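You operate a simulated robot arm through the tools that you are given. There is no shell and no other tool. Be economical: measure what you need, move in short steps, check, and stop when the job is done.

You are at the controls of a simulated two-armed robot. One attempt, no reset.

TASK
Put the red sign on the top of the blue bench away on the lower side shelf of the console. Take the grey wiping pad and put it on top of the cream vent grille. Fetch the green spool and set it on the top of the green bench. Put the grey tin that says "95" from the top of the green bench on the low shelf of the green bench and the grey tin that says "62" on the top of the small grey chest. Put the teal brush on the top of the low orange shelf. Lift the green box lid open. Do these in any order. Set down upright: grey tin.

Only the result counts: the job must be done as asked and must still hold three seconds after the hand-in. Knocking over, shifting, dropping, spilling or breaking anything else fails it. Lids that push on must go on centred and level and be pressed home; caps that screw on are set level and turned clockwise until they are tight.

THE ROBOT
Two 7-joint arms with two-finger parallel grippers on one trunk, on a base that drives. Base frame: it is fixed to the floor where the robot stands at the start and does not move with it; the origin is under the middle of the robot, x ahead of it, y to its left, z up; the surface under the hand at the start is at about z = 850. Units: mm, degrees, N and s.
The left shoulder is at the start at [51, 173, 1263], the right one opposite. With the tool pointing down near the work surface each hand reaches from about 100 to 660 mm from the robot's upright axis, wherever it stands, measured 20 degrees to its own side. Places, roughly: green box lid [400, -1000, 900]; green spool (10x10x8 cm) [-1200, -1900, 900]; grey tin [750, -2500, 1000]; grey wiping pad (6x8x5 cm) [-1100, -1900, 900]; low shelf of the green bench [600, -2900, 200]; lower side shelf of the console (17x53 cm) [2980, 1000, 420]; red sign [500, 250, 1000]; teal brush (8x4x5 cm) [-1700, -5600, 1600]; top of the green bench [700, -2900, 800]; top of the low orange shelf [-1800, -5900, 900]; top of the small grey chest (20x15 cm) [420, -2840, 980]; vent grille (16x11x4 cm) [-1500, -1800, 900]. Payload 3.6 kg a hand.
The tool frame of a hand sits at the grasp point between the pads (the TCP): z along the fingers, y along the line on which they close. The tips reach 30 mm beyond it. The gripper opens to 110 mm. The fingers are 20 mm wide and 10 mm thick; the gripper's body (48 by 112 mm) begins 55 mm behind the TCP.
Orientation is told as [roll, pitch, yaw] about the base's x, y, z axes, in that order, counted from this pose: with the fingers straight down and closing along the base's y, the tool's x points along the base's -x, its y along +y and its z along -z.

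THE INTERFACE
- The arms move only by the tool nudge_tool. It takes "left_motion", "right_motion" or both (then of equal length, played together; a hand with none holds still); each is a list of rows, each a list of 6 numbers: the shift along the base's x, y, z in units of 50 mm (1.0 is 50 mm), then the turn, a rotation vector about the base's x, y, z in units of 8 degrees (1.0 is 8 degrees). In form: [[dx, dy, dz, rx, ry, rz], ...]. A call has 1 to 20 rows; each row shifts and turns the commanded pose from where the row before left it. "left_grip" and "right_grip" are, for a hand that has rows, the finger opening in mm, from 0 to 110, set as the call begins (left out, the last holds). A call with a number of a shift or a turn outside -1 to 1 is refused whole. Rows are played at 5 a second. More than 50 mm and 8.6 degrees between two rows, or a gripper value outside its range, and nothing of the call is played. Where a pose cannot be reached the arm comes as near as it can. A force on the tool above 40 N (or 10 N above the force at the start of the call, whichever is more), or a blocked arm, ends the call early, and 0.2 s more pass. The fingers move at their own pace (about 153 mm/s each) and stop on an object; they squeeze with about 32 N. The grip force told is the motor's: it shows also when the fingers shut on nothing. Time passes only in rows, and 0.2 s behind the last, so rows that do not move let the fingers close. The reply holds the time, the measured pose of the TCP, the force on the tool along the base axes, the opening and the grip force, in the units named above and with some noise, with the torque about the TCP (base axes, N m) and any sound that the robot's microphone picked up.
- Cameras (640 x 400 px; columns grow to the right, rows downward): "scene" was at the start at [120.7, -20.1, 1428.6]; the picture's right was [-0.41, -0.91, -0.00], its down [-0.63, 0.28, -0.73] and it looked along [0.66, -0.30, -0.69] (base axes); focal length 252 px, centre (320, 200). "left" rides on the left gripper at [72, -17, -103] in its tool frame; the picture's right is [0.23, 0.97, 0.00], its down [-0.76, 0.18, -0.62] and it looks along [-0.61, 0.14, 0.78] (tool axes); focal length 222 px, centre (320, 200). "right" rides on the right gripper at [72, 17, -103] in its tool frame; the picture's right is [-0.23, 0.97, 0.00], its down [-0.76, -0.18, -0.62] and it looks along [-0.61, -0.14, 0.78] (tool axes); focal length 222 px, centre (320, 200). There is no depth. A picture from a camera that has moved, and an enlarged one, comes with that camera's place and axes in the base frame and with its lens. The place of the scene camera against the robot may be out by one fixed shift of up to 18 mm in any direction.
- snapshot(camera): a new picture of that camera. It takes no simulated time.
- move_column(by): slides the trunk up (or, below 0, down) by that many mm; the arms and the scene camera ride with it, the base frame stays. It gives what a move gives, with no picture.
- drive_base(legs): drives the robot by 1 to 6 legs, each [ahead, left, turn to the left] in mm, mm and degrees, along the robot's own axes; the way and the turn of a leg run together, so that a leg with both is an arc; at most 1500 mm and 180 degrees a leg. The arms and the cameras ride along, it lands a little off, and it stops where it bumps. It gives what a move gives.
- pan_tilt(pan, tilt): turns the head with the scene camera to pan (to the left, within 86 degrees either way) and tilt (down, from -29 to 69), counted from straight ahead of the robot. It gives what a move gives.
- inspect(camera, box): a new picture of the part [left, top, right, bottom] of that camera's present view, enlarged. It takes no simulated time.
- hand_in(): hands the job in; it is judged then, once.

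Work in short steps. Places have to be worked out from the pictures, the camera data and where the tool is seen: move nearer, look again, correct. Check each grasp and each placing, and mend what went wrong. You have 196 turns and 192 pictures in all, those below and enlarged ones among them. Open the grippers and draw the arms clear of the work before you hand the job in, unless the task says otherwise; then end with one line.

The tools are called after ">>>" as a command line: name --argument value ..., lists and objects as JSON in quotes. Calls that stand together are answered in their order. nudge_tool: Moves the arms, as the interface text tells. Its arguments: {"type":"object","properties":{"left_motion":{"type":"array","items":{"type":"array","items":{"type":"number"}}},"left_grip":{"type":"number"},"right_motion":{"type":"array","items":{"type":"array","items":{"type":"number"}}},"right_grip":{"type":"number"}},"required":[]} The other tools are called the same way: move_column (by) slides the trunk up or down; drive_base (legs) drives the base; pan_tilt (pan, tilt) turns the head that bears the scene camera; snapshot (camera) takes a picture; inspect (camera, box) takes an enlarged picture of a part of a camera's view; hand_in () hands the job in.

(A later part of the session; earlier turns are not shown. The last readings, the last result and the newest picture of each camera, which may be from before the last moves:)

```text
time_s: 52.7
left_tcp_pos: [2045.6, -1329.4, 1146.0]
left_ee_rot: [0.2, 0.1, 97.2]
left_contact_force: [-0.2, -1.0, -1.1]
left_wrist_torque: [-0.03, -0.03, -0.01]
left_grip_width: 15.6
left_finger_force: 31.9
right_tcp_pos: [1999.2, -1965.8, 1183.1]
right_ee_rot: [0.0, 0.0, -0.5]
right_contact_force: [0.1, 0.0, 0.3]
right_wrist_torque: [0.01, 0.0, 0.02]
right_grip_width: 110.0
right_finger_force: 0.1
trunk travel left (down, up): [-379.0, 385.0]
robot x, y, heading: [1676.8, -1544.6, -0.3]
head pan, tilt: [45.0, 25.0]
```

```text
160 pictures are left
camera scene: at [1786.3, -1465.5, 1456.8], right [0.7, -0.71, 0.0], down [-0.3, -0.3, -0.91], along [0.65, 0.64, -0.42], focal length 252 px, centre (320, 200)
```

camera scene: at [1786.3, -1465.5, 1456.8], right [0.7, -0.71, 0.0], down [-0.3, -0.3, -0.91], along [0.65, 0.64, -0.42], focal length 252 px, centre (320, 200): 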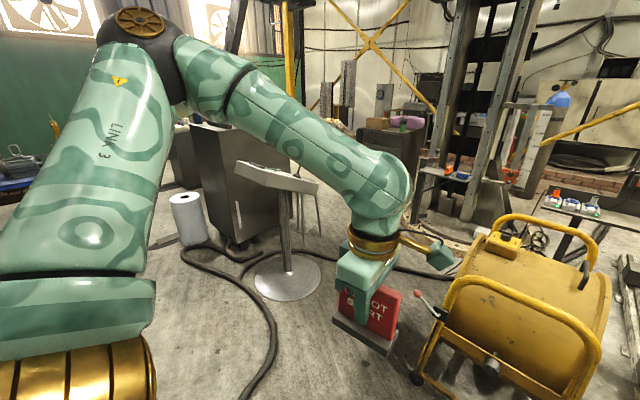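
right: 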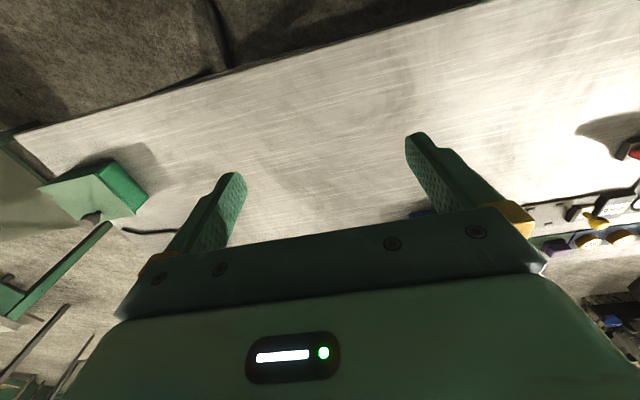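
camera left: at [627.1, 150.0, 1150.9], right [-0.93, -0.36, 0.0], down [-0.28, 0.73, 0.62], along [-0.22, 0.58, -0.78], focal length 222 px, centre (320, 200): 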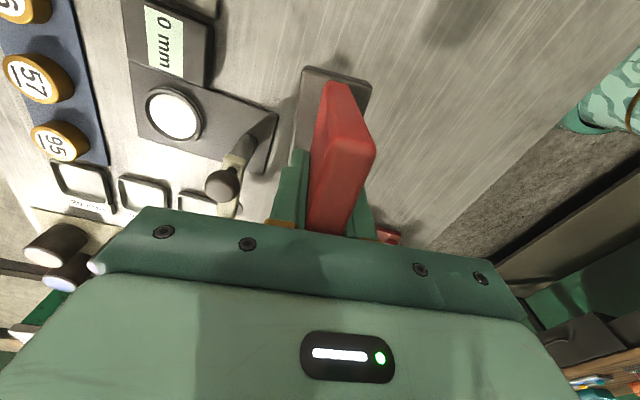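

The path along x≈1680 between bench and console is clear except for a floor cable. I'll drive left along it and look at the console's left side.

>>> drive_base --legs '[[0, 1500, 0], [0, 1500, 0]]'

>>> pan_tilt --pan 0 --tilt 35

>>> snapshot --camera "scene"

>>> pan_tilt --pan 50 --tilt 25

>>> snapshot --camera "scene"

```text
time_s: 67.2
left_tcp_pos: [2070.4, 1671.2, 1145.9]
left_ee_rot: [0.1, 0.1, 97.4]
left_contact_force: [0.3, 0.7, -1.9]
left_wrist_torque: [0.0, 0.0, -0.01]
left_grip_width: 15.8
left_finger_force: 31.7
right_tcp_pos: [2026.0, 1034.8, 1182.7]
right_ee_rot: [0.0, 0.1, -0.2]
right_contact_force: [0.7, -0.3, -0.5]
right_wrist_torque: [0.02, 0.05, 0.02]
right_grip_width: 110.0
right_finger_force: 0.1
trunk travel left (down, up): [-379.0, 385.0]
robot x, y, heading: [1699.5, 1454.4, -0.4]
head pan, tilt: [45.0, 25.0]
```

```text
time_s: 68.3
left_tcp_pos: [2069.9, 1670.9, 1146.3]
left_ee_rot: [0.2, 0.0, 97.4]
left_contact_force: [0.6, -0.4, -0.6]
left_wrist_torque: [-0.01, 0.01, 0.01]
left_grip_width: 15.8
left_finger_force: 31.5
right_tcp_pos: [2025.6, 1033.0, 1182.4]
right_ee_rot: [0.1, 0.0, -0.3]
right_contact_force: [0.3, -0.5, -0.1]
right_wrist_torque: [0.01, 0.01, 0.02]
right_grip_width: 109.9
right_finger_force: 0.1
trunk travel left (down, up): [-379.0, 385.0]
robot x, y, heading: [1700.8, 1452.0, -0.5]
head pan, tilt: [0.0, 35.0]
```

```text
159 pictures are left
camera scene: at [1834.2, 1468.3, 1441.1], right [0.0, -1.0, 0.0], down [-0.57, 0.0, -0.82], along [0.82, 0.0, -0.57], focal length 252 px, centre (320, 200)
```

scene: 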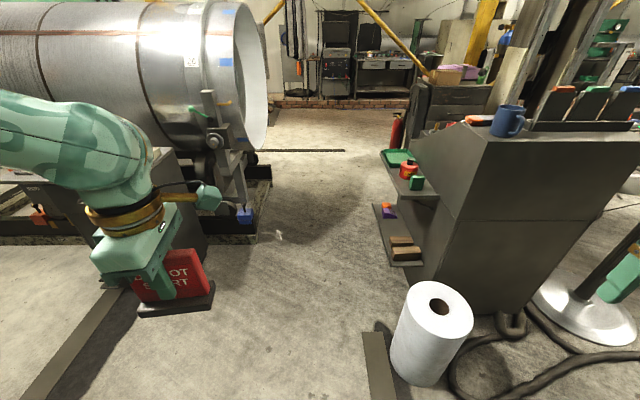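

```text
time_s: 69.5
left_tcp_pos: [2069.9, 1669.4, 1145.6]
left_ee_rot: [0.2, -0.1, 97.4]
left_contact_force: [-0.1, -0.5, -0.6]
left_wrist_torque: [0.0, -0.05, -0.02]
left_grip_width: 15.4
left_finger_force: 32.1
right_tcp_pos: [2025.8, 1033.8, 1182.3]
right_ee_rot: [0.0, -0.1, -0.3]
right_contact_force: [0.1, -0.1, 1.2]
right_wrist_torque: [0.03, 0.0, 0.01]
right_grip_width: 109.9
right_finger_force: 0.2
trunk travel left (down, up): [-379.0, 385.0]
robot x, y, heading: [1698.6, 1456.2, -0.1]
head pan, tilt: [50.0, 25.0]
```

```text
158 pictures are left
camera scene: at [1805.8, 1538.9, 1456.8], right [0.76, -0.65, 0.0], down [-0.27, -0.32, -0.91], along [0.59, 0.69, -0.42], focal length 252 px, centre (320, 200)
```

scene: 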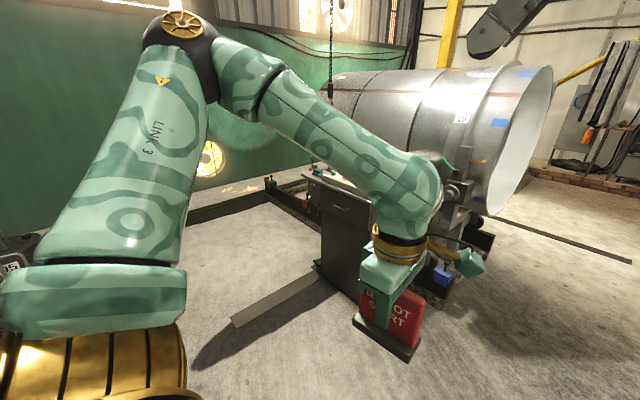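

I see the console's side shelves. I'll zoom in on the lower one for free space.

>>> pan_tilt --pan -15 --tilt 35

>>> inspect --camera "scene" --box '[260, 110, 420, 210]'

>>> inspect --camera "scene" --box '[260, 190, 420, 290]'

```text
time_s: 70.8
left_tcp_pos: [2070.7, 1670.4, 1145.6]
left_ee_rot: [0.2, 0.0, 97.4]
left_contact_force: [-0.4, 0.1, -1.3]
left_wrist_torque: [-0.02, 0.0, 0.01]
left_grip_width: 16.0
left_finger_force: 32.3
right_tcp_pos: [2027.1, 1032.4, 1182.4]
right_ee_rot: [0.0, 0.1, -0.3]
right_contact_force: [0.0, 0.3, -0.3]
right_wrist_torque: [0.02, 0.0, 0.01]
right_grip_width: 109.9
right_finger_force: 0.1
trunk travel left (down, up): [-379.0, 385.0]
robot x, y, heading: [1704.3, 1453.1, 0.0]
head pan, tilt: [-15.0, 35.0]
```

```text
4.00 times, centred on (340, 160) of scene
camera zoom: at [1831.1, 1445.5, 1441.0], right [-0.26, -0.96, 0.0], down [-0.55, 0.15, -0.82], along [0.79, -0.22, -0.57], focal length 1009 px, centre (240, 360)
```

zoom: 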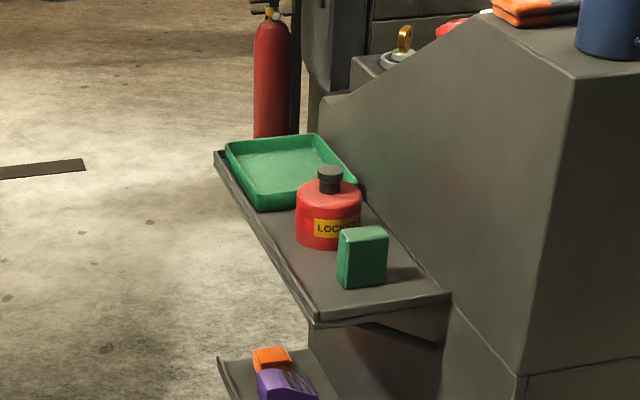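

```text
4.00 times, centred on (340, 240) of scene
camera zoom: at [1831.1, 1445.5, 1441.0], right [-0.26, -0.96, 0.0], down [-0.55, 0.15, -0.82], along [0.79, -0.22, -0.57], focal length 1009 px, centre (240, 40)
```

zoom: 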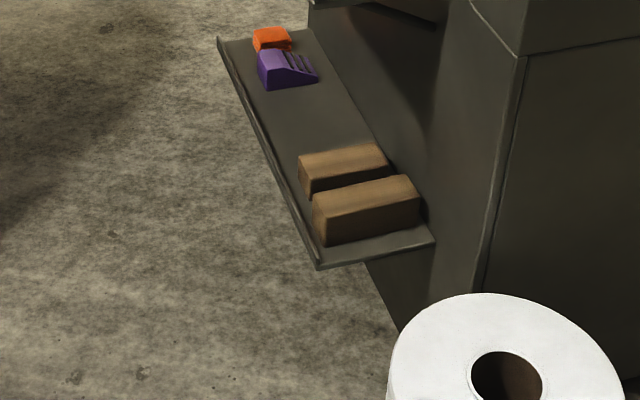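

The middle of the lower shelf (x≈2880–3075) is free. I'll drive round to stand before its side, facing −y.

>>> drive_base --legs '[[0, 260, 0], [1100, 0, 0], [0, 0, -90]]'

>>> pan_tilt --pan 15 --tilt 45

>>> snapshot --camera "scene"

```text
time_s: 81.8
left_tcp_pos: [3006.3, 1336.4, 1146.1]
left_ee_rot: [0.2, 0.0, 6.3]
left_contact_force: [-0.6, 0.7, -0.7]
left_wrist_torque: [-0.01, 0.01, 0.0]
left_grip_width: 15.8
left_finger_force: 32.3
right_tcp_pos: [2370.7, 1391.3, 1183.9]
right_ee_rot: [-0.1, 0.0, -91.4]
right_contact_force: [0.6, 0.3, 0.0]
right_wrist_torque: [-0.01, 0.0, 0.0]
right_grip_width: 109.9
right_finger_force: 0.1
trunk travel left (down, up): [-379.0, 385.0]
robot x, y, heading: [2795.1, 1705.6, -91.4]
head pan, tilt: [-15.0, 35.0]
```

```text
time_s: 82.7
left_tcp_pos: [3005.5, 1334.4, 1146.4]
left_ee_rot: [0.2, 0.1, 6.3]
left_contact_force: [0.5, -0.3, -0.8]
left_wrist_torque: [-0.01, -0.01, 0.0]
left_grip_width: 15.6
left_finger_force: 31.9
right_tcp_pos: [2370.8, 1390.7, 1183.1]
right_ee_rot: [0.0, 0.0, -91.4]
right_contact_force: [-0.5, -0.3, -0.2]
right_wrist_torque: [0.03, 0.0, -0.01]
right_grip_width: 110.2
right_finger_force: 0.0
trunk travel left (down, up): [-379.0, 385.0]
robot x, y, heading: [2798.4, 1707.5, -91.4]
head pan, tilt: [15.0, 45.0]
```

```text
155 pictures are left
camera scene: at [2810.0, 1593.4, 1426.2], right [-0.97, -0.23, 0.0], down [-0.17, 0.69, -0.71], along [0.17, -0.69, -0.71], focal length 252 px, centre (320, 200)
```

scene: 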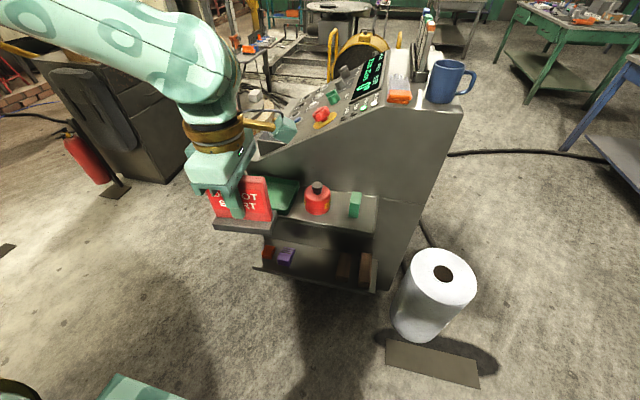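

Good view of the shelves. I'll first turn the hand so it closes along x, then pitch the fingers to point at the shelf (−y).

>>> nudge_tool --left_motion '[[0, -0.13, 0, 0, 0, -0.94], [0, -0.13, 0, 0, 0, -0.94], [0, -0.13, 0, 0, 0, -0.94], [0, -0.13, 0, 0, 0, -0.94], [0, -0.13, 0, 0, 0, -0.94], [0, -0.13, 0, 0, 0, -0.94], [0, -0.13, 0, 0, 0, -0.94], [0, -0.13, 0, 0, 0, -0.94], [0, -0.13, 0, 0, 0, -0.94], [0, -0.13, 0, 0, 0, -0.94], [0, -0.13, 0, 0, 0, -0.94], [0, -0.13, 0, 0, 0, -0.94], [0, -0.13, 0, 0, 0, -0.8]]'

>>> nudge_tool --left_motion '[[0, 0, 0, -0.75, 0, 0], [0, 0, 0, -0.75, 0, 0], [0, 0, 0, -0.75, 0, 0], [0, 0, 0, -0.75, 0, 0], [0, 0, 0, -0.75, 0, 0], [0, 0, 0, -0.75, 0, 0], [0, 0, 0, -0.75, 0, 0], [0, 0, 0, -0.75, 0, 0], [0, 0, 0, -0.75, 0, 0], [0, 0, 0, -0.75, 0, 0], [0, 0, 0, -0.75, 0, 0], [0, 0, 0, -0.75, 0, 0], [0, 0, 0, -0.75, 0, 0], [0, 0, 0, -0.75, 0, 0], [0, 0, 0, -0.75, 0, 0]]'

>>> snapshot --camera "scene"

>>> snapshot --camera "left"

```text
time_s: 85.5
left_tcp_pos: [3006.4, 1251.0, 1145.2]
left_ee_rot: [0.1, 0.0, -90.5]
left_contact_force: [0.2, 0.2, -1.1]
left_wrist_torque: [0.0, -0.02, 0.01]
left_grip_width: 16.0
left_finger_force: 32.4
right_tcp_pos: [2370.1, 1392.1, 1182.5]
right_ee_rot: [0.0, 0.1, -91.4]
right_contact_force: [-0.2, 0.1, 0.2]
right_wrist_torque: [0.01, -0.05, -0.02]
right_grip_width: 109.8
right_finger_force: 0.1
trunk travel left (down, up): [-379.0, 385.0]
robot x, y, heading: [2799.4, 1706.8, -91.7]
head pan, tilt: [15.0, 45.0]
```

```text
time_s: 88.7
left_tcp_pos: [3004.7, 1238.0, 1142.9]
left_ee_rot: [83.0, -89.6, -172.8]
left_contact_force: [0.7, 0.8, -1.4]
left_wrist_torque: [0.05, -0.02, 0.02]
left_grip_width: 15.7
left_finger_force: 32.5
left hand out of reach, approached as far as the arm can: row 10, 11, 12
right_tcp_pos: [2370.7, 1390.4, 1183.2]
right_ee_rot: [0.0, 0.0, -91.5]
right_contact_force: [0.9, -0.4, 0.3]
right_wrist_torque: [0.0, 0.03, 0.04]
right_grip_width: 110.1
right_finger_force: 0.0
trunk travel left (down, up): [-379.0, 385.0]
robot x, y, heading: [2795.2, 1708.2, -91.8]
head pan, tilt: [15.0, 45.0]
```

```text
154 pictures are left
camera scene: at [2810.3, 1593.4, 1426.2], right [-0.97, -0.23, 0.0], down [-0.17, 0.69, -0.71], along [0.17, -0.69, -0.71], focal length 252 px, centre (320, 200)
```

scene: 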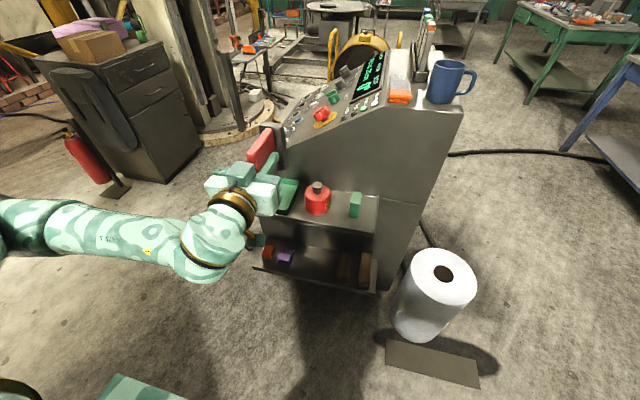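

```text
153 pictures are left
camera left: at [2988.0, 1343.0, 1070.5], right [0.98, 0.0, -0.22], down [0.17, 0.62, 0.76], along [0.14, -0.78, 0.61], focal length 222 px, centre (320, 200)
```

left: 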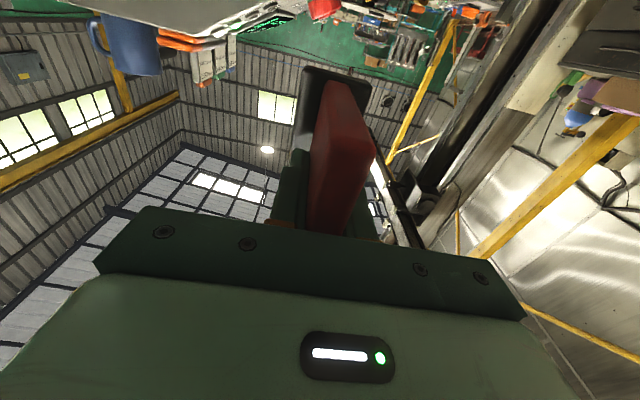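

The hand now points at the shelf with the sign held. I'll lower the column, then the arm, staying outside the shelf edge.

>>> move_column --by -375

>>> nudge_tool --left_motion '[[-0.1, 0, -0.6, 0, 0, 0], [-0.1, 0, -0.7, 0, 0, 0], [-0.1, 0, -0.7, 0, 0, 0], [-0.1, 0, -0.7, 0, 0, 0], [-0.1, 0, -0.7, 0, 0, 0], [-0.1, 0, -0.7, 0, 0, 0], [0, 0, -0.7, 0, 0, 0]]'

>>> pan_tilt --pan 15 --tilt 40

>>> snapshot --camera "scene"

```text
time_s: 92.3
left_tcp_pos: [3002.9, 1183.0, 611.4]
left_ee_rot: [2.5, -66.5, -92.2]
left_contact_force: [0.4, -0.2, -0.9]
left_wrist_torque: [0.0, -0.01, 0.02]
left_grip_width: 15.6
left_finger_force: 31.7
right_tcp_pos: [2370.0, 1391.7, 807.1]
right_ee_rot: [0.1, 0.0, -91.4]
right_contact_force: [-0.4, 0.3, 0.3]
right_wrist_torque: [0.01, 0.03, -0.03]
right_grip_width: 110.0
right_finger_force: 0.1
trunk travel left (down, up): [-4.0, 760.0]
robot x, y, heading: [2795.4, 1707.4, -91.3]
head pan, tilt: [15.0, 45.0]
```

```text
time_s: 93.9
left_tcp_pos: [2973.1, 1183.6, 370.2]
left_ee_rot: [2.3, -66.4, -92.2]
left_contact_force: [-0.1, 0.4, -1.5]
left_wrist_torque: [0.03, 0.01, 0.01]
left_grip_width: 15.7
left_finger_force: 31.8
right_tcp_pos: [2369.9, 1391.2, 806.9]
right_ee_rot: [0.0, 0.1, -91.5]
right_contact_force: [-0.3, 0.2, 0.4]
right_wrist_torque: [0.03, 0.01, 0.02]
right_grip_width: 109.9
right_finger_force: 0.1
trunk travel left (down, up): [-4.0, 760.0]
robot x, y, heading: [2799.1, 1710.2, -91.3]
head pan, tilt: [15.0, 45.0]
```

```text
time_s: 94.6
left_tcp_pos: [2972.6, 1183.3, 371.1]
left_ee_rot: [2.4, -66.5, -92.2]
left_contact_force: [-0.1, -0.4, -1.9]
left_wrist_torque: [0.01, 0.01, 0.0]
left_grip_width: 15.5
left_finger_force: 31.9
right_tcp_pos: [2370.8, 1392.0, 806.9]
right_ee_rot: [0.0, 0.1, -91.4]
right_contact_force: [0.3, 0.2, -0.1]
right_wrist_torque: [-0.01, 0.0, -0.03]
right_grip_width: 110.2
right_finger_force: 0.0
trunk travel left (down, up): [-4.0, 760.0]
robot x, y, heading: [2795.6, 1708.6, -91.5]
head pan, tilt: [15.0, 40.0]
```

```text
152 pictures are left
camera scene: at [2806.0, 1393.4, 1039.9], right [-0.97, -0.23, 0.0], down [-0.15, 0.63, -0.77], along [0.18, -0.74, -0.64], focal length 252 px, centre (320, 200)
```

scene: 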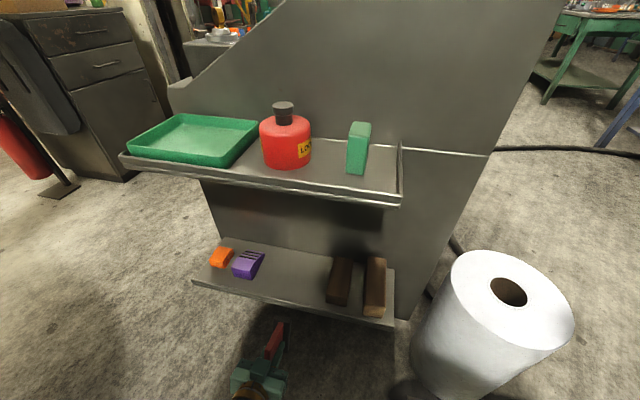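

The lowering dipped the hand: it is now tilted 23° down at z 371, just outside the lip (y≈1100). I'll raise it and level the fingers.

>>> nudge_tool --left_motion '[[0, 0.3, 0.3, 0, 0, 0], [0, 0.2, 0.6, 0, 0, 0], [0, 0, 0.6, -0.5, 0, 0], [0, 0, 0.6, -0.6, 0, 0], [0, 0, 0.6, -0.6, 0, 0], [0, 0, 0.5, -0.6, 0, 0], [0, 0, 0, -0.6, 0, 0], [0, 0, 0, 0, 0, 0]]'

>>> snapshot --camera "scene"

```text
time_s: 96.4
left_tcp_pos: [2972.3, 1207.2, 531.2]
left_ee_rot: [74.0, -89.0, -163.6]
left_contact_force: [-1.1, -0.5, -0.3]
left_wrist_torque: [0.04, 0.0, -0.02]
left_grip_width: 15.8
left_finger_force: 32.0
right_tcp_pos: [2369.4, 1391.6, 807.6]
right_ee_rot: [0.1, 0.0, -91.4]
right_contact_force: [-0.8, -0.6, 0.1]
right_wrist_torque: [-0.01, -0.01, -0.01]
right_grip_width: 110.1
right_finger_force: 0.1
trunk travel left (down, up): [-4.0, 760.0]
robot x, y, heading: [2792.3, 1710.6, -91.5]
head pan, tilt: [15.0, 40.0]
```

```text
151 pictures are left
camera scene: at [2806.1, 1393.4, 1040.0], right [-0.97, -0.23, 0.0], down [-0.15, 0.63, -0.77], along [0.18, -0.74, -0.64], focal length 252 px, centre (320, 200)
```

scene: 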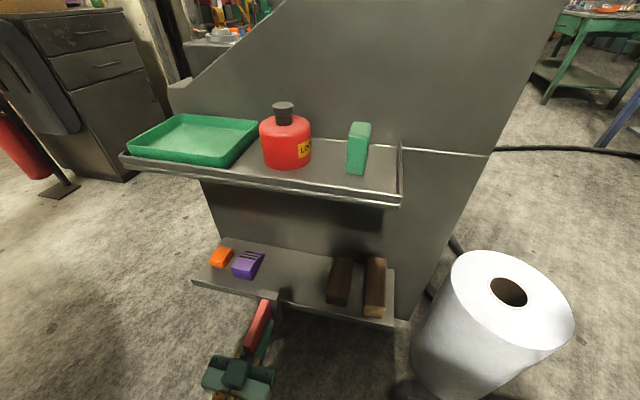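

Level at z 531 with the free gap right ahead. I'll insert the sign over the shelf.

>>> nudge_tool --left_motion '[[0, -0.5, 0, 0, 0, 0], [0, -0.6, 0, 0, 0, 0], [0, -0.6, 0, 0, 0, 0], [0, -0.6, 0, 0, 0, 0], [0, -0.6, -0.1, 0, 0, 0], [0, -0.6, -0.1, 0, 0, 0], [0, 0, 0, 0, 0, 0]]'

>>> snapshot --camera "scene"

>>> inspect --camera "scene" --box '[190, 210, 410, 347]'

```text
time_s: 98.0
left_tcp_pos: [2972.4, 1031.2, 520.9]
left_ee_rot: [67.9, -89.0, -157.6]
left_contact_force: [0.9, -0.1, -1.0]
left_wrist_torque: [0.01, -0.03, -0.01]
left_grip_width: 15.7
left_finger_force: 31.8
right_tcp_pos: [2369.5, 1391.0, 806.2]
right_ee_rot: [0.0, 0.1, -91.3]
right_contact_force: [-0.6, -0.7, 0.2]
right_wrist_torque: [-0.02, 0.02, -0.02]
right_grip_width: 109.8
right_finger_force: 0.1
trunk travel left (down, up): [-4.0, 760.0]
robot x, y, heading: [2797.3, 1710.8, -91.5]
head pan, tilt: [15.0, 40.0]
```

```text
150 pictures are left
camera scene: at [2806.0, 1393.3, 1039.9], right [-0.97, -0.23, 0.0], down [-0.15, 0.63, -0.77], along [0.18, -0.74, -0.64], focal length 252 px, centre (320, 200)
```

scene: 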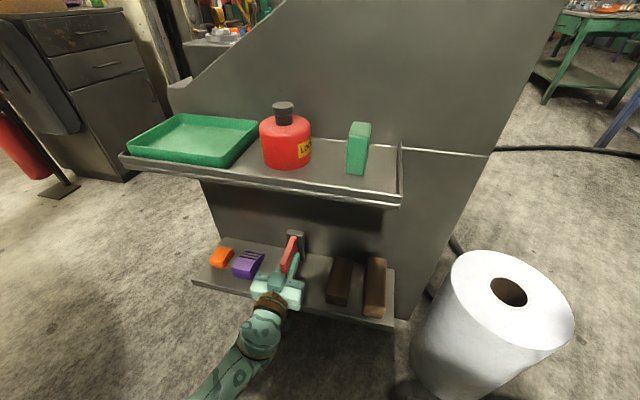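

```text
2.91 times, centred on (300, 278) of scene
camera zoom: at [2806.0, 1393.3, 1039.9], right [-0.97, -0.23, 0.0], down [-0.15, 0.63, -0.77], along [0.18, -0.74, -0.64], focal length 734 px, centre (378, -28)
```

zoom: 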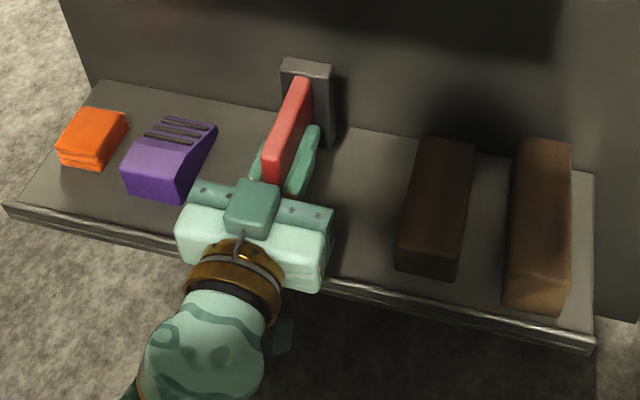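

Nicely centred between the neighbours. I'll lower gently until it touches.

>>> nudge_tool --left_motion '[[0, 0, -0.4, 0, 0, 0], [0, 0, -0.3, 0, 0, 0], [0, 0, -0.1, 0, 0, 0], [0, 0, 0, 0, 0, 0]]'

>>> inspect --camera "scene" --box '[190, 210, 410, 347]'

```text
time_s: 99.0
left_tcp_pos: [2973.2, 1031.9, 480.9]
left_ee_rot: [71.1, -88.9, -160.7]
left_contact_force: [0.8, -0.3, -0.6]
left_wrist_torque: [0.02, -0.01, 0.01]
left_grip_width: 15.6
left_finger_force: 32.2
right_tcp_pos: [2370.7, 1391.5, 807.4]
right_ee_rot: [0.0, 0.1, -91.4]
right_contact_force: [-0.8, 0.7, -0.2]
right_wrist_torque: [-0.02, 0.02, 0.01]
right_grip_width: 109.8
right_finger_force: 0.1
trunk travel left (down, up): [-4.0, 760.0]
robot x, y, heading: [2801.1, 1708.0, -91.3]
head pan, tilt: [15.0, 40.0]
```

```text
2.91 times, centred on (300, 278) of scene
camera zoom: at [2806.1, 1393.3, 1040.0], right [-0.97, -0.23, 0.0], down [-0.15, 0.63, -0.77], along [0.18, -0.74, -0.64], focal length 734 px, centre (378, -28)
```

zoom: 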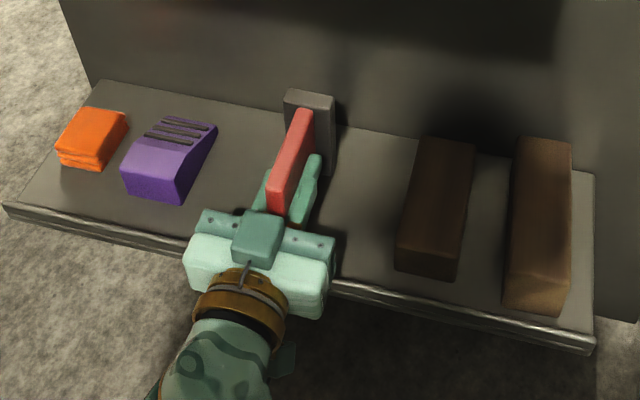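

Not yet touching; continuing in 2.5 mm steps with the force stop as guard.

>>> nudge_tool --left_motion '[[0, 0, -0.05, 0, 0, 0], [0, 0, -0.05, 0, 0, 0], [0, 0, -0.05, 0, 0, 0], [0, 0, -0.05, 0, 0, 0], [0, 0, -0.05, 0, 0, 0], [0, 0, -0.05, 0, 0, 0]]'

>>> inspect --camera "scene" --box '[190, 210, 410, 347]'

```text
time_s: 100.4
left_tcp_pos: [2972.9, 1031.4, 470.3]
left_ee_rot: [96.8, -89.1, 173.5]
left_contact_force: [2.3, 2.2, 14.9]
left_wrist_torque: [-0.79, 0.28, 0.06]
left_grip_width: 15.7
left_finger_force: 31.9
right_tcp_pos: [2370.2, 1393.2, 808.6]
right_ee_rot: [0.0, -0.1, -91.4]
right_contact_force: [0.6, -0.4, -0.6]
right_wrist_torque: [0.0, 0.03, 0.0]
right_grip_width: 109.9
right_finger_force: 0.1
trunk travel left (down, up): [-4.0, 760.0]
robot x, y, heading: [2795.4, 1706.3, -91.7]
head pan, tilt: [15.0, 40.0]
```

```text
2.91 times, centred on (300, 278) of scene
camera zoom: at [2805.9, 1395.2, 1040.9], right [-0.97, -0.23, 0.0], down [-0.15, 0.62, -0.77], along [0.18, -0.75, -0.64], focal length 734 px, centre (378, -28)
```

zoom: 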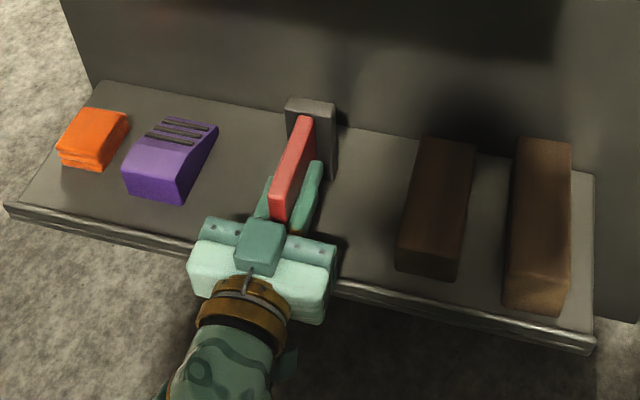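

Contact at z≈470 (15 N), as calculated. I'll ease off slightly, open, and draw straight back.

>>> nudge_tool --left_motion '[[0, 0, 0.04, 0, 0, 0], [0, 0, 0, 0, 0, 0]]'

>>> nudge_tool --left_motion '[[0, 0, 0, 0, 0, 0], [0, 0, 0, 0, 0, 0], [0, 0, 0, 0, 0, 0]]' --left_grip 50

>>> nudge_tool --left_motion '[[0, 0.3, 0, 0, 0, 0], [0, 0.6, 0, 0, 0, 0], [0, 0.8, 0, 0, 0, 0], [0, 1, 0, 0, 0, 0], [0, 1, 0, 0, 0, 0]]'

>>> inspect --camera "scene" --box '[190, 210, 410, 347]'

```text
time_s: 101.0
left_tcp_pos: [2973.7, 1032.9, 469.4]
left_ee_rot: [79.3, -89.1, -169.0]
left_contact_force: [1.2, -4.0, 13.3]
left_wrist_torque: [-0.96, 0.29, 0.17]
left_grip_width: 15.9
left_finger_force: 31.5
right_tcp_pos: [2369.4, 1392.9, 808.5]
right_ee_rot: [0.1, 0.0, -91.4]
right_contact_force: [0.2, -0.3, 0.9]
right_wrist_torque: [0.04, 0.02, 0.0]
right_grip_width: 109.9
right_finger_force: 0.1
trunk travel left (down, up): [-4.0, 760.0]
robot x, y, heading: [2800.7, 1709.6, -91.4]
head pan, tilt: [15.0, 40.0]
```

```text
time_s: 101.8
left_tcp_pos: [2973.3, 1032.5, 468.1]
left_ee_rot: [68.0, -89.0, -157.6]
left_contact_force: [-0.6, 0.7, 0.2]
left_wrist_torque: [0.01, 0.02, 0.0]
left_grip_width: 50.0
left_finger_force: 0.1
right_tcp_pos: [2370.5, 1391.9, 807.8]
right_ee_rot: [-0.1, 0.1, -91.4]
right_contact_force: [-0.6, -0.1, 0.1]
right_wrist_torque: [0.01, 0.01, -0.02]
right_grip_width: 110.1
right_finger_force: 0.1
trunk travel left (down, up): [-4.0, 760.0]
robot x, y, heading: [2797.7, 1706.8, -91.6]
head pan, tilt: [15.0, 40.0]
```

```text
time_s: 103.0
left_tcp_pos: [2971.7, 1217.4, 468.3]
left_ee_rot: [70.3, -89.2, -160.0]
left_contact_force: [-0.1, 0.5, -0.1]
left_wrist_torque: [-0.02, -0.01, -0.01]
left_grip_width: 50.1
left_finger_force: 0.1
right_tcp_pos: [2370.5, 1391.5, 807.7]
right_ee_rot: [0.0, -0.1, -91.4]
right_contact_force: [-0.2, 0.3, 0.8]
right_wrist_torque: [-0.03, 0.0, 0.0]
right_grip_width: 110.1
right_finger_force: 0.1
trunk travel left (down, up): [-4.0, 760.0]
robot x, y, heading: [2795.9, 1704.5, -91.3]
head pan, tilt: [15.0, 40.0]
```

```text
2.91 times, centred on (300, 278) of scene
camera zoom: at [2806.0, 1393.6, 1040.1], right [-0.97, -0.23, 0.0], down [-0.15, 0.63, -0.77], along [0.18, -0.74, -0.64], focal length 734 px, centre (378, -28)
```

zoom: 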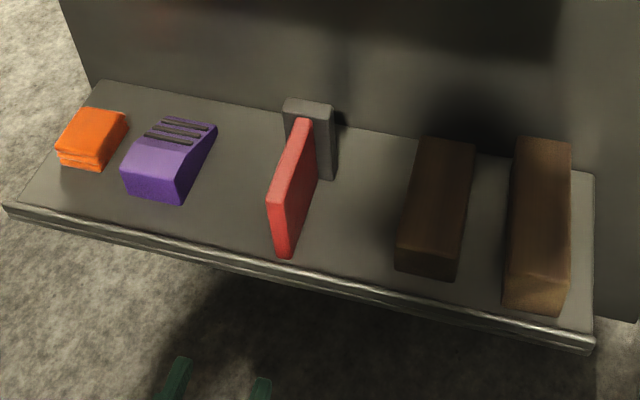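

The sign rests securely on the lower shelf. Now I'll bring the hand back to fingers-down, raise the column, and check.

>>> nudge_tool --left_motion '[[0, 0.2, 0.5, 0.9, 0, 0], [0, 0.2, 0.5, 0.9, 0, 0], [0, 0.2, 0.5, 0.9, 0, 0], [0, 0, 0.5, 0.95, 0, 0], [0, 0, 0.5, 0.95, 0, 0], [0, 0, 0.5, 0.95, 0, 0], [0, 0, 0.5, 0.95, 0, 0], [0, 0, 0.5, 0.95, 0, 0], [0, 0, 0.5, 0.95, 0, 0], [0, 0, 0.5, 0.95, 0, 0], [0, 0, 0.5, 0.95, 0, 0], [0, 0, 0.5, 0.95, 0, 0]]'

>>> move_column --by 375

>>> pan_tilt --pan 0 --tilt 35

>>> snapshot --camera "scene"

```text
time_s: 104.8
left_tcp_pos: [2990.9, 1205.2, 603.6]
left_ee_rot: [13.0, -28.9, -98.7]
left_contact_force: [0.4, -0.3, 1.4]
left_wrist_torque: [-0.03, -0.02, -0.01]
left_grip_width: 50.5
left_finger_force: 0.1
left hand out of reach, approached as far as the arm can: row 5, 6, 7, 8, 9
right_tcp_pos: [2370.6, 1389.4, 807.3]
right_ee_rot: [0.0, -0.1, -91.4]
right_contact_force: [0.2, 0.4, 0.2]
right_wrist_torque: [-0.01, 0.0, 0.0]
right_grip_width: 110.2
right_finger_force: 0.1
trunk travel left (down, up): [-4.0, 760.0]
robot x, y, heading: [2797.1, 1709.9, -91.5]
head pan, tilt: [15.0, 40.0]
stopped in row 9 (left hand): the arm was blocked; the commanded pose is now the measured one
```

```text
time_s: 106.1
left_tcp_pos: [3028.8, 1205.5, 685.6]
left_ee_rot: [22.9, -27.9, -103.9]
left_contact_force: [0.3, 0.5, -0.6]
left_wrist_torque: [0.0, -0.02, -0.01]
left_grip_width: 49.9
left_finger_force: 0.0
right_tcp_pos: [2371.1, 1394.1, 891.3]
right_ee_rot: [0.0, -0.7, -91.4]
right_contact_force: [-0.2, -0.2, 0.8]
right_wrist_torque: [-0.01, 0.0, 0.0]
right_grip_width: 109.9
right_finger_force: 0.1
trunk travel left (down, up): [-84.0, 679.0]
robot x, y, heading: [2799.1, 1708.6, -91.5]
head pan, tilt: [15.0, 40.0]
stopped: the arm was blocked; the commanded pose is now the measured one
```

```text
time_s: 106.8
left_tcp_pos: [3028.8, 1205.2, 683.8]
left_ee_rot: [22.8, -27.8, -103.9]
left_contact_force: [-0.2, -0.4, 0.1]
left_wrist_torque: [-0.02, -0.01, 0.0]
left_grip_width: 50.1
left_finger_force: 0.2
right_tcp_pos: [2370.2, 1394.0, 890.7]
right_ee_rot: [0.0, -0.6, -91.4]
right_contact_force: [-0.3, 0.5, -1.3]
right_wrist_torque: [0.01, 0.01, 0.01]
right_grip_width: 110.0
right_finger_force: 0.0
trunk travel left (down, up): [-84.0, 679.0]
robot x, y, heading: [2795.4, 1707.8, -91.3]
head pan, tilt: [0.0, 35.0]
```

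```text
145 pictures are left
camera scene: at [2785.5, 1439.2, 1134.6], right [-1.0, 0.02, 0.0], down [0.01, 0.57, -0.82], along [-0.02, -0.82, -0.57], focal length 252 px, centre (320, 200)
```

scene: 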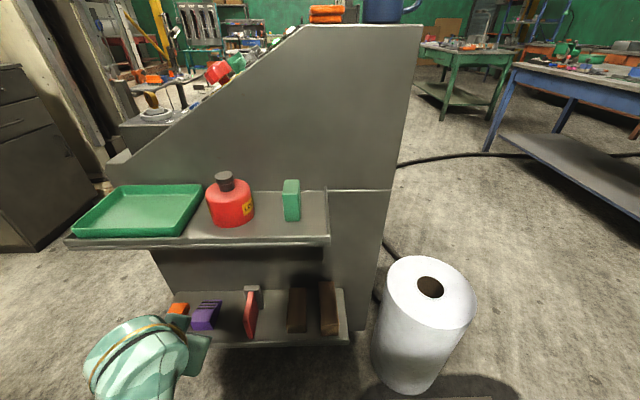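

The arm reports blocked; I'll look at it before moving on.

>>> pan_tilt --pan 45 --tilt 55

>>> snapshot --camera "scene"

>>> snapshot --camera "left"

```text
time_s: 108.0
left_tcp_pos: [3028.9, 1205.0, 684.0]
left_ee_rot: [22.7, -27.9, -103.9]
left_contact_force: [0.1, 0.3, 0.0]
left_wrist_torque: [-0.01, 0.02, 0.02]
left_grip_width: 49.9
left_finger_force: 0.1
right_tcp_pos: [2370.4, 1394.5, 890.4]
right_ee_rot: [-0.1, -0.6, -91.4]
right_contact_force: [-0.3, -0.7, -0.4]
right_wrist_torque: [0.0, 0.02, 0.04]
right_grip_width: 110.2
right_finger_force: 0.1
trunk travel left (down, up): [-84.0, 679.0]
robot x, y, heading: [2797.8, 1706.5, -91.4]
head pan, tilt: [45.0, 55.0]
```

```text
144 pictures are left
camera scene: at [2837.3, 1475.0, 1106.4], right [-0.72, -0.69, 0.0], down [-0.56, 0.59, -0.57], along [0.4, -0.42, -0.82], focal length 252 px, centre (320, 200)
```

scene: 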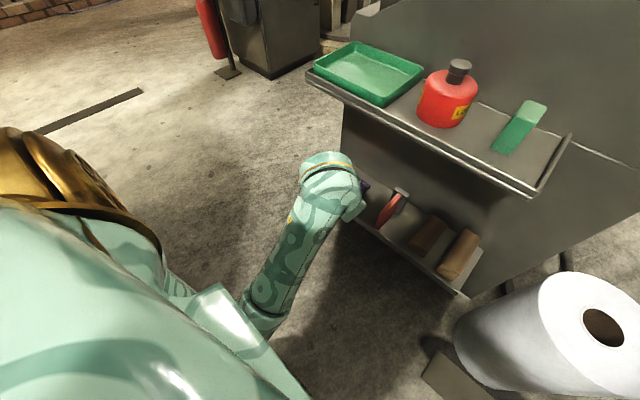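

```text
143 pictures are left
camera left: at [3000.9, 1323.0, 728.1], right [0.96, 0.15, 0.23], down [-0.17, -0.34, 0.92], along [0.22, -0.93, -0.31], focal length 222 px, centre (320, 200)
```

left: 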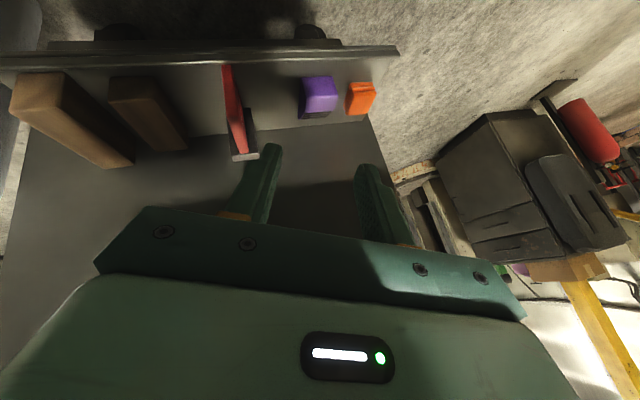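

The hand is clear of the console; the elbow appears jammed low near the robot's own base. I'll back off a bit to gain room, then unfold the arm.

>>> drive_base --legs '[[-200, -100, 0]]'

>>> nudge_tool --left_motion '[[0, -0.5, 0.3, 0, 0, 0], [0, -0.5, 0.5, 0, 0, 0], [0, -0.5, 0.5, 0, 0, 0], [0.2, 0, 0.7, 0, 0, 0], [0.2, 0, 0.7, 0, 0, 0]]'

>>> snapshot --camera "scene"

```text
time_s: 109.7
left_tcp_pos: [2932.6, 1408.4, 683.0]
left_ee_rot: [22.9, -27.7, -103.9]
left_contact_force: [0.0, -0.4, -0.4]
left_wrist_torque: [0.01, -0.01, -0.03]
left_grip_width: 50.3
left_finger_force: 0.0
right_tcp_pos: [2274.4, 1598.5, 890.2]
right_ee_rot: [-0.1, -0.6, -91.5]
right_contact_force: [0.4, -0.5, -0.1]
right_wrist_torque: [-0.03, 0.0, 0.02]
right_grip_width: 110.0
right_finger_force: 0.1
trunk travel left (down, up): [-84.0, 679.0]
robot x, y, heading: [2702.9, 1912.7, -91.3]
head pan, tilt: [45.0, 55.0]
```

```text
time_s: 110.9
left_tcp_pos: [2950.9, 1332.3, 818.7]
left_ee_rot: [22.8, -27.7, -103.9]
left_contact_force: [-0.1, 0.0, 0.9]
left_wrist_torque: [0.02, 0.0, -0.01]
left_grip_width: 50.2
left_finger_force: 0.0
right_tcp_pos: [2274.7, 1596.8, 890.5]
right_ee_rot: [0.0, -0.6, -91.4]
right_contact_force: [0.4, -0.1, 0.6]
right_wrist_torque: [0.02, 0.01, -0.02]
right_grip_width: 110.0
right_finger_force: 0.0
trunk travel left (down, up): [-84.0, 679.0]
robot x, y, heading: [2697.9, 1910.7, -91.3]
head pan, tilt: [45.0, 55.0]
```

```text
142 pictures are left
camera scene: at [2741.6, 1677.9, 1106.4], right [-0.72, -0.69, 0.0], down [-0.56, 0.59, -0.57], along [0.4, -0.42, -0.82], focal length 252 px, centre (320, 200)
```

scene: 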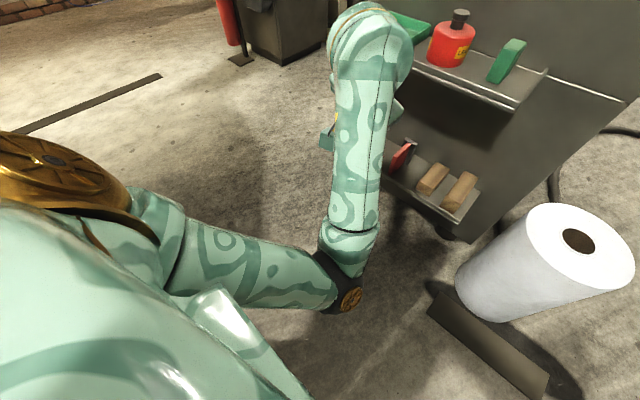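

Unfolded freely. Now raise the column and bring the fingers to vertical.

>>> move_column --by 295

>>> nudge_tool --left_motion '[[0, 0, 0, 0.57, 0.48, 0.2], [0, 0, 0, 0.57, 0.48, 0.2], [0, 0, 0, 0.57, 0.48, 0.2], [0, 0, 0, 0.57, 0.48, 0.2], [0, 0, 0, 0.57, 0.48, 0.2], [0, 0, 0, 0.57, 0.48, 0.2]]'

>>> snapshot --camera "scene"

```text
time_s: 113.8
left_tcp_pos: [2953.9, 1333.1, 1113.5]
left_ee_rot: [22.8, -27.7, -103.9]
left_contact_force: [0.2, 0.4, -0.2]
left_wrist_torque: [-0.02, 0.03, 0.03]
left_grip_width: 50.1
left_finger_force: 0.0
right_tcp_pos: [2273.5, 1596.8, 1185.3]
right_ee_rot: [0.0, -0.5, -91.5]
right_contact_force: [-0.2, 0.9, 0.0]
right_wrist_torque: [0.02, 0.02, 0.0]
right_grip_width: 110.1
right_finger_force: 0.0
trunk travel left (down, up): [-379.0, 384.0]
robot x, y, heading: [2704.4, 1909.9, -91.4]
head pan, tilt: [45.0, 55.0]
```

```text
time_s: 115.2
left_tcp_pos: [2952.3, 1332.3, 1112.3]
left_ee_rot: [-3.4, -2.2, -86.9]
left_contact_force: [0.2, -0.3, -0.3]
left_wrist_torque: [0.0, 0.01, 0.01]
left_grip_width: 50.3
left_finger_force: 0.1
right_tcp_pos: [2275.5, 1596.7, 1185.8]
right_ee_rot: [0.0, -0.7, -91.4]
right_contact_force: [0.6, -0.1, 0.6]
right_wrist_torque: [-0.01, -0.01, -0.01]
right_grip_width: 110.3
right_finger_force: 0.1
trunk travel left (down, up): [-379.0, 384.0]
robot x, y, heading: [2702.0, 1912.5, -91.3]
head pan, tilt: [45.0, 55.0]
```

```text
141 pictures are left
camera scene: at [2745.5, 1822.9, 1413.2], right [-0.72, -0.69, 0.0], down [-0.56, 0.59, -0.57], along [0.4, -0.42, -0.82], focal length 252 px, centre (320, 200)
```

scene: 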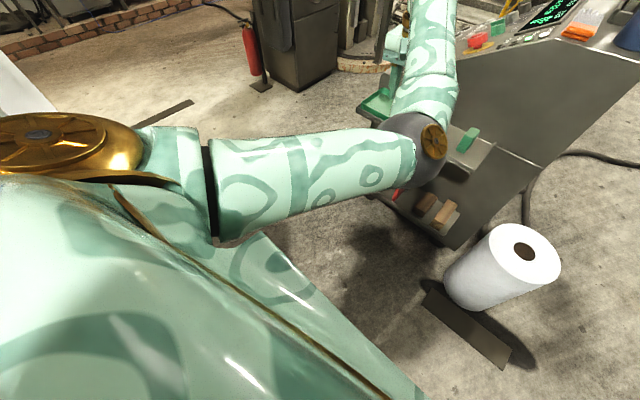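

Elbow is folded inward but free. I'll level the hand, raise it, and drive back around to the front of the benches.

>>> nudge_tool --left_motion '[[0, 0.4, 0.7, 0.27, -0.42, -0.56], [0, 0, 0.7, 0, 0, 0]]'

>>> drive_base --legs '[[0, 0, 91.4], [-1000, 0, 0], [0, -1500, 0], [0, -1500, 0], [0, -455, 0]]'

>>> drive_base --legs '[[-900, 0, 0], [-830, 0, 0]]'

>>> pan_tilt --pan 40 --tilt 50

>>> snapshot --camera "scene"

```text
time_s: 115.8
left_tcp_pos: [2963.2, 1335.5, 1181.0]
left_ee_rot: [0.0, -0.2, -91.4]
left_contact_force: [0.0, 0.1, -0.3]
left_wrist_torque: [0.0, 0.05, -0.01]
left_grip_width: 50.1
left_finger_force: 0.2
left hand out of reach, approached as far as the arm can: row 1, 2
right_tcp_pos: [2274.8, 1597.6, 1184.9]
right_ee_rot: [0.0, -0.5, -91.5]
right_contact_force: [0.6, 0.0, -1.0]
right_wrist_torque: [-0.01, -0.03, -0.02]
right_grip_width: 110.0
right_finger_force: 0.0
trunk travel left (down, up): [-379.0, 384.0]
robot x, y, heading: [2703.4, 1910.1, -91.6]
head pan, tilt: [45.0, 55.0]
```

```text
time_s: 118.8
left_tcp_pos: [3328.3, 1834.8, 1182.5]
left_ee_rot: [-0.5, -0.8, -33.5]
left_contact_force: [2.2, -5.5, -0.4]
left_wrist_torque: [0.59, 0.28, -0.24]
left_grip_width: 50.1
left_finger_force: 0.0
right_tcp_pos: [2759.4, 1383.3, 1185.0]
right_ee_rot: [0.0, -0.7, -31.6]
right_contact_force: [0.2, 0.4, 0.0]
right_wrist_torque: [0.01, 0.0, 0.04]
right_grip_width: 110.2
right_finger_force: 0.0
trunk travel left (down, up): [-379.0, 384.0]
robot x, y, heading: [2702.9, 1908.7, -31.6]
head pan, tilt: [45.0, 55.0]
stopped in leg 1: the force on the tool passed its limit at 100 N (the readings are from after the stop); the commanded pose is now the measured one
```

```text
time_s: 119.7
left_tcp_pos: [3309.5, 1835.2, 1182.4]
left_ee_rot: [-0.6, -1.1, -34.5]
left_contact_force: [-3.2, -10.3, 1.4]
left_wrist_torque: [1.01, -0.29, 0.04]
left_grip_width: 50.1
left_finger_force: 0.0
right_tcp_pos: [2740.5, 1391.7, 1184.5]
right_ee_rot: [0.0, -0.7, -31.8]
right_contact_force: [-0.9, 0.6, 0.1]
right_wrist_torque: [-0.04, -0.01, -0.05]
right_grip_width: 110.0
right_finger_force: 0.1
trunk travel left (down, up): [-379.0, 384.0]
robot x, y, heading: [2687.1, 1922.1, -32.0]
head pan, tilt: [45.0, 55.0]
stopped in leg 1: the force on the tool passed its limit at 45 N (the readings are from after the stop); the commanded pose is now the measured one
```

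```text
time_s: 120.4
left_tcp_pos: [3310.9, 1835.2, 1183.3]
left_ee_rot: [-0.4, -0.9, -34.3]
left_contact_force: [-3.7, -13.7, 2.5]
left_wrist_torque: [1.46, -0.34, 0.06]
left_grip_width: 50.2
left_finger_force: 0.2
right_tcp_pos: [2739.9, 1389.5, 1185.1]
right_ee_rot: [0.1, -0.7, -31.8]
right_contact_force: [0.2, -0.7, 0.1]
right_wrist_torque: [0.0, -0.02, 0.01]
right_grip_width: 110.4
right_finger_force: 0.1
trunk travel left (down, up): [-379.0, 384.0]
robot x, y, heading: [2687.1, 1921.0, -31.7]
head pan, tilt: [40.0, 50.0]
```

```text
140 pictures are left
camera scene: at [2799.8, 1916.0, 1419.7], right [0.14, -0.99, 0.0], down [-0.76, -0.11, -0.64], along [0.64, 0.09, -0.77], focal length 252 px, centre (320, 200)
```

scene: 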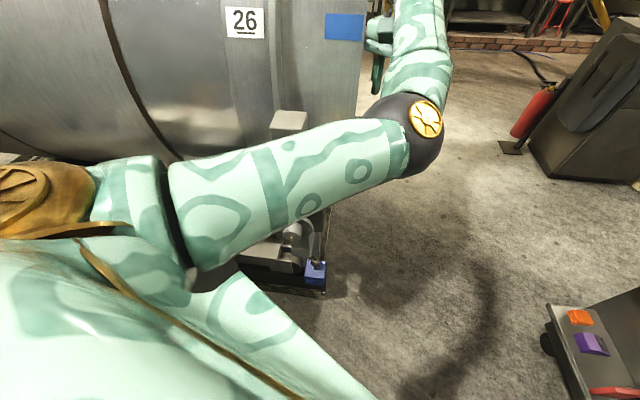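

The left hand brushed the big pipe while turning. I'll turn back away, then slide toward −x before turning.

>>> drive_base --legs '[[0, 0, -55]]'

>>> snapshot --camera "scene"

```text
time_s: 123.3
left_tcp_pos: [2976.6, 1361.1, 1182.3]
left_ee_rot: [-0.7, -0.9, -89.3]
left_contact_force: [-0.4, 0.2, 0.9]
left_wrist_torque: [0.03, 0.0, 0.0]
left_grip_width: 50.0
left_finger_force: 0.0
right_tcp_pos: [2285.2, 1573.7, 1185.7]
right_ee_rot: [0.0, -0.7, -87.0]
right_contact_force: [0.4, 0.6, -1.0]
right_wrist_torque: [0.04, 0.0, 0.01]
right_grip_width: 109.9
right_finger_force: 0.1
trunk travel left (down, up): [-379.0, 384.0]
robot x, y, heading: [2685.8, 1920.2, -87.3]
head pan, tilt: [40.0, 50.0]
```

```text
139 pictures are left
camera scene: at [2736.5, 1828.2, 1419.7], right [-0.73, -0.68, 0.0], down [-0.52, 0.56, -0.64], along [0.44, -0.47, -0.77], focal length 252 px, centre (320, 200)
```

scene: 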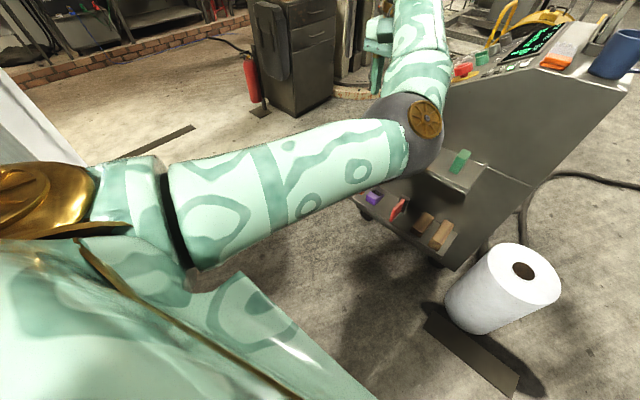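

Clear again; sign undisturbed. I'll slide away to x≈1750, then turn left to heading 0.

>>> drive_base --legs '[[0, -950, 0], [0, 0, 87.3]]'

```text
time_s: 131.9
left_tcp_pos: [2313.4, 2133.3, 1182.6]
left_ee_rot: [-0.6, -1.0, -2.3]
left_contact_force: [0.6, -0.9, -0.6]
left_wrist_torque: [-0.03, 0.02, 0.03]
left_grip_width: 50.3
left_finger_force: 0.0
right_tcp_pos: [2063.5, 1455.2, 1184.7]
right_ee_rot: [0.0, -0.7, -0.1]
right_contact_force: [0.9, 0.9, 0.8]
right_wrist_torque: [-0.04, 0.02, 0.02]
right_grip_width: 110.0
right_finger_force: 0.0
trunk travel left (down, up): [-379.0, 384.0]
robot x, y, heading: [1743.5, 1875.4, -0.2]
head pan, tilt: [40.0, 50.0]
```

Now along the aisle to the gap.

>>> drive_base --legs '[[-60, -1500, 0], [0, -1500, 0], [0, -418, 0]]'

>>> pan_tilt --pan 0 --tilt 40

```text
refused: leg 1 is longer than a leg can be; nothing moved
```

```text
time_s: 133.0
left_tcp_pos: [2313.9, 2134.5, 1183.7]
left_ee_rot: [-0.6, -1.0, -2.4]
left_contact_force: [0.4, 0.0, -0.3]
left_wrist_torque: [-0.02, 0.02, 0.0]
left_grip_width: 50.2
left_finger_force: 0.0
right_tcp_pos: [2063.9, 1454.8, 1184.9]
right_ee_rot: [0.1, -0.7, -0.1]
right_contact_force: [0.0, 0.3, 0.3]
right_wrist_torque: [-0.01, 0.02, -0.02]
right_grip_width: 110.0
right_finger_force: 0.1
trunk travel left (down, up): [-379.0, 384.0]
robot x, y, heading: [1741.0, 1872.2, -0.1]
head pan, tilt: [0.0, 40.0]
```

The first leg was slightly too long; splitting it.

>>> drive_base --legs '[[-60, -1400, 0], [0, -1400, 0], [0, -615, 0]]'

```text
time_s: 149.7
left_tcp_pos: [2222.5, -1304.9, 1181.9]
left_ee_rot: [-0.6, -0.9, -3.4]
left_contact_force: [-0.4, -1.0, -1.2]
left_wrist_torque: [0.02, -0.02, -0.01]
left_grip_width: 50.1
left_finger_force: 0.0
right_tcp_pos: [1959.3, -1979.5, 1185.1]
right_ee_rot: [0.0, -0.7, -1.2]
right_contact_force: [-0.6, 0.4, -0.4]
right_wrist_torque: [0.01, -0.01, 0.0]
right_grip_width: 110.0
right_finger_force: 0.0
trunk travel left (down, up): [-379.0, 384.0]
robot x, y, heading: [1642.1, -1548.3, -1.1]
head pan, tilt: [0.0, 40.0]
```

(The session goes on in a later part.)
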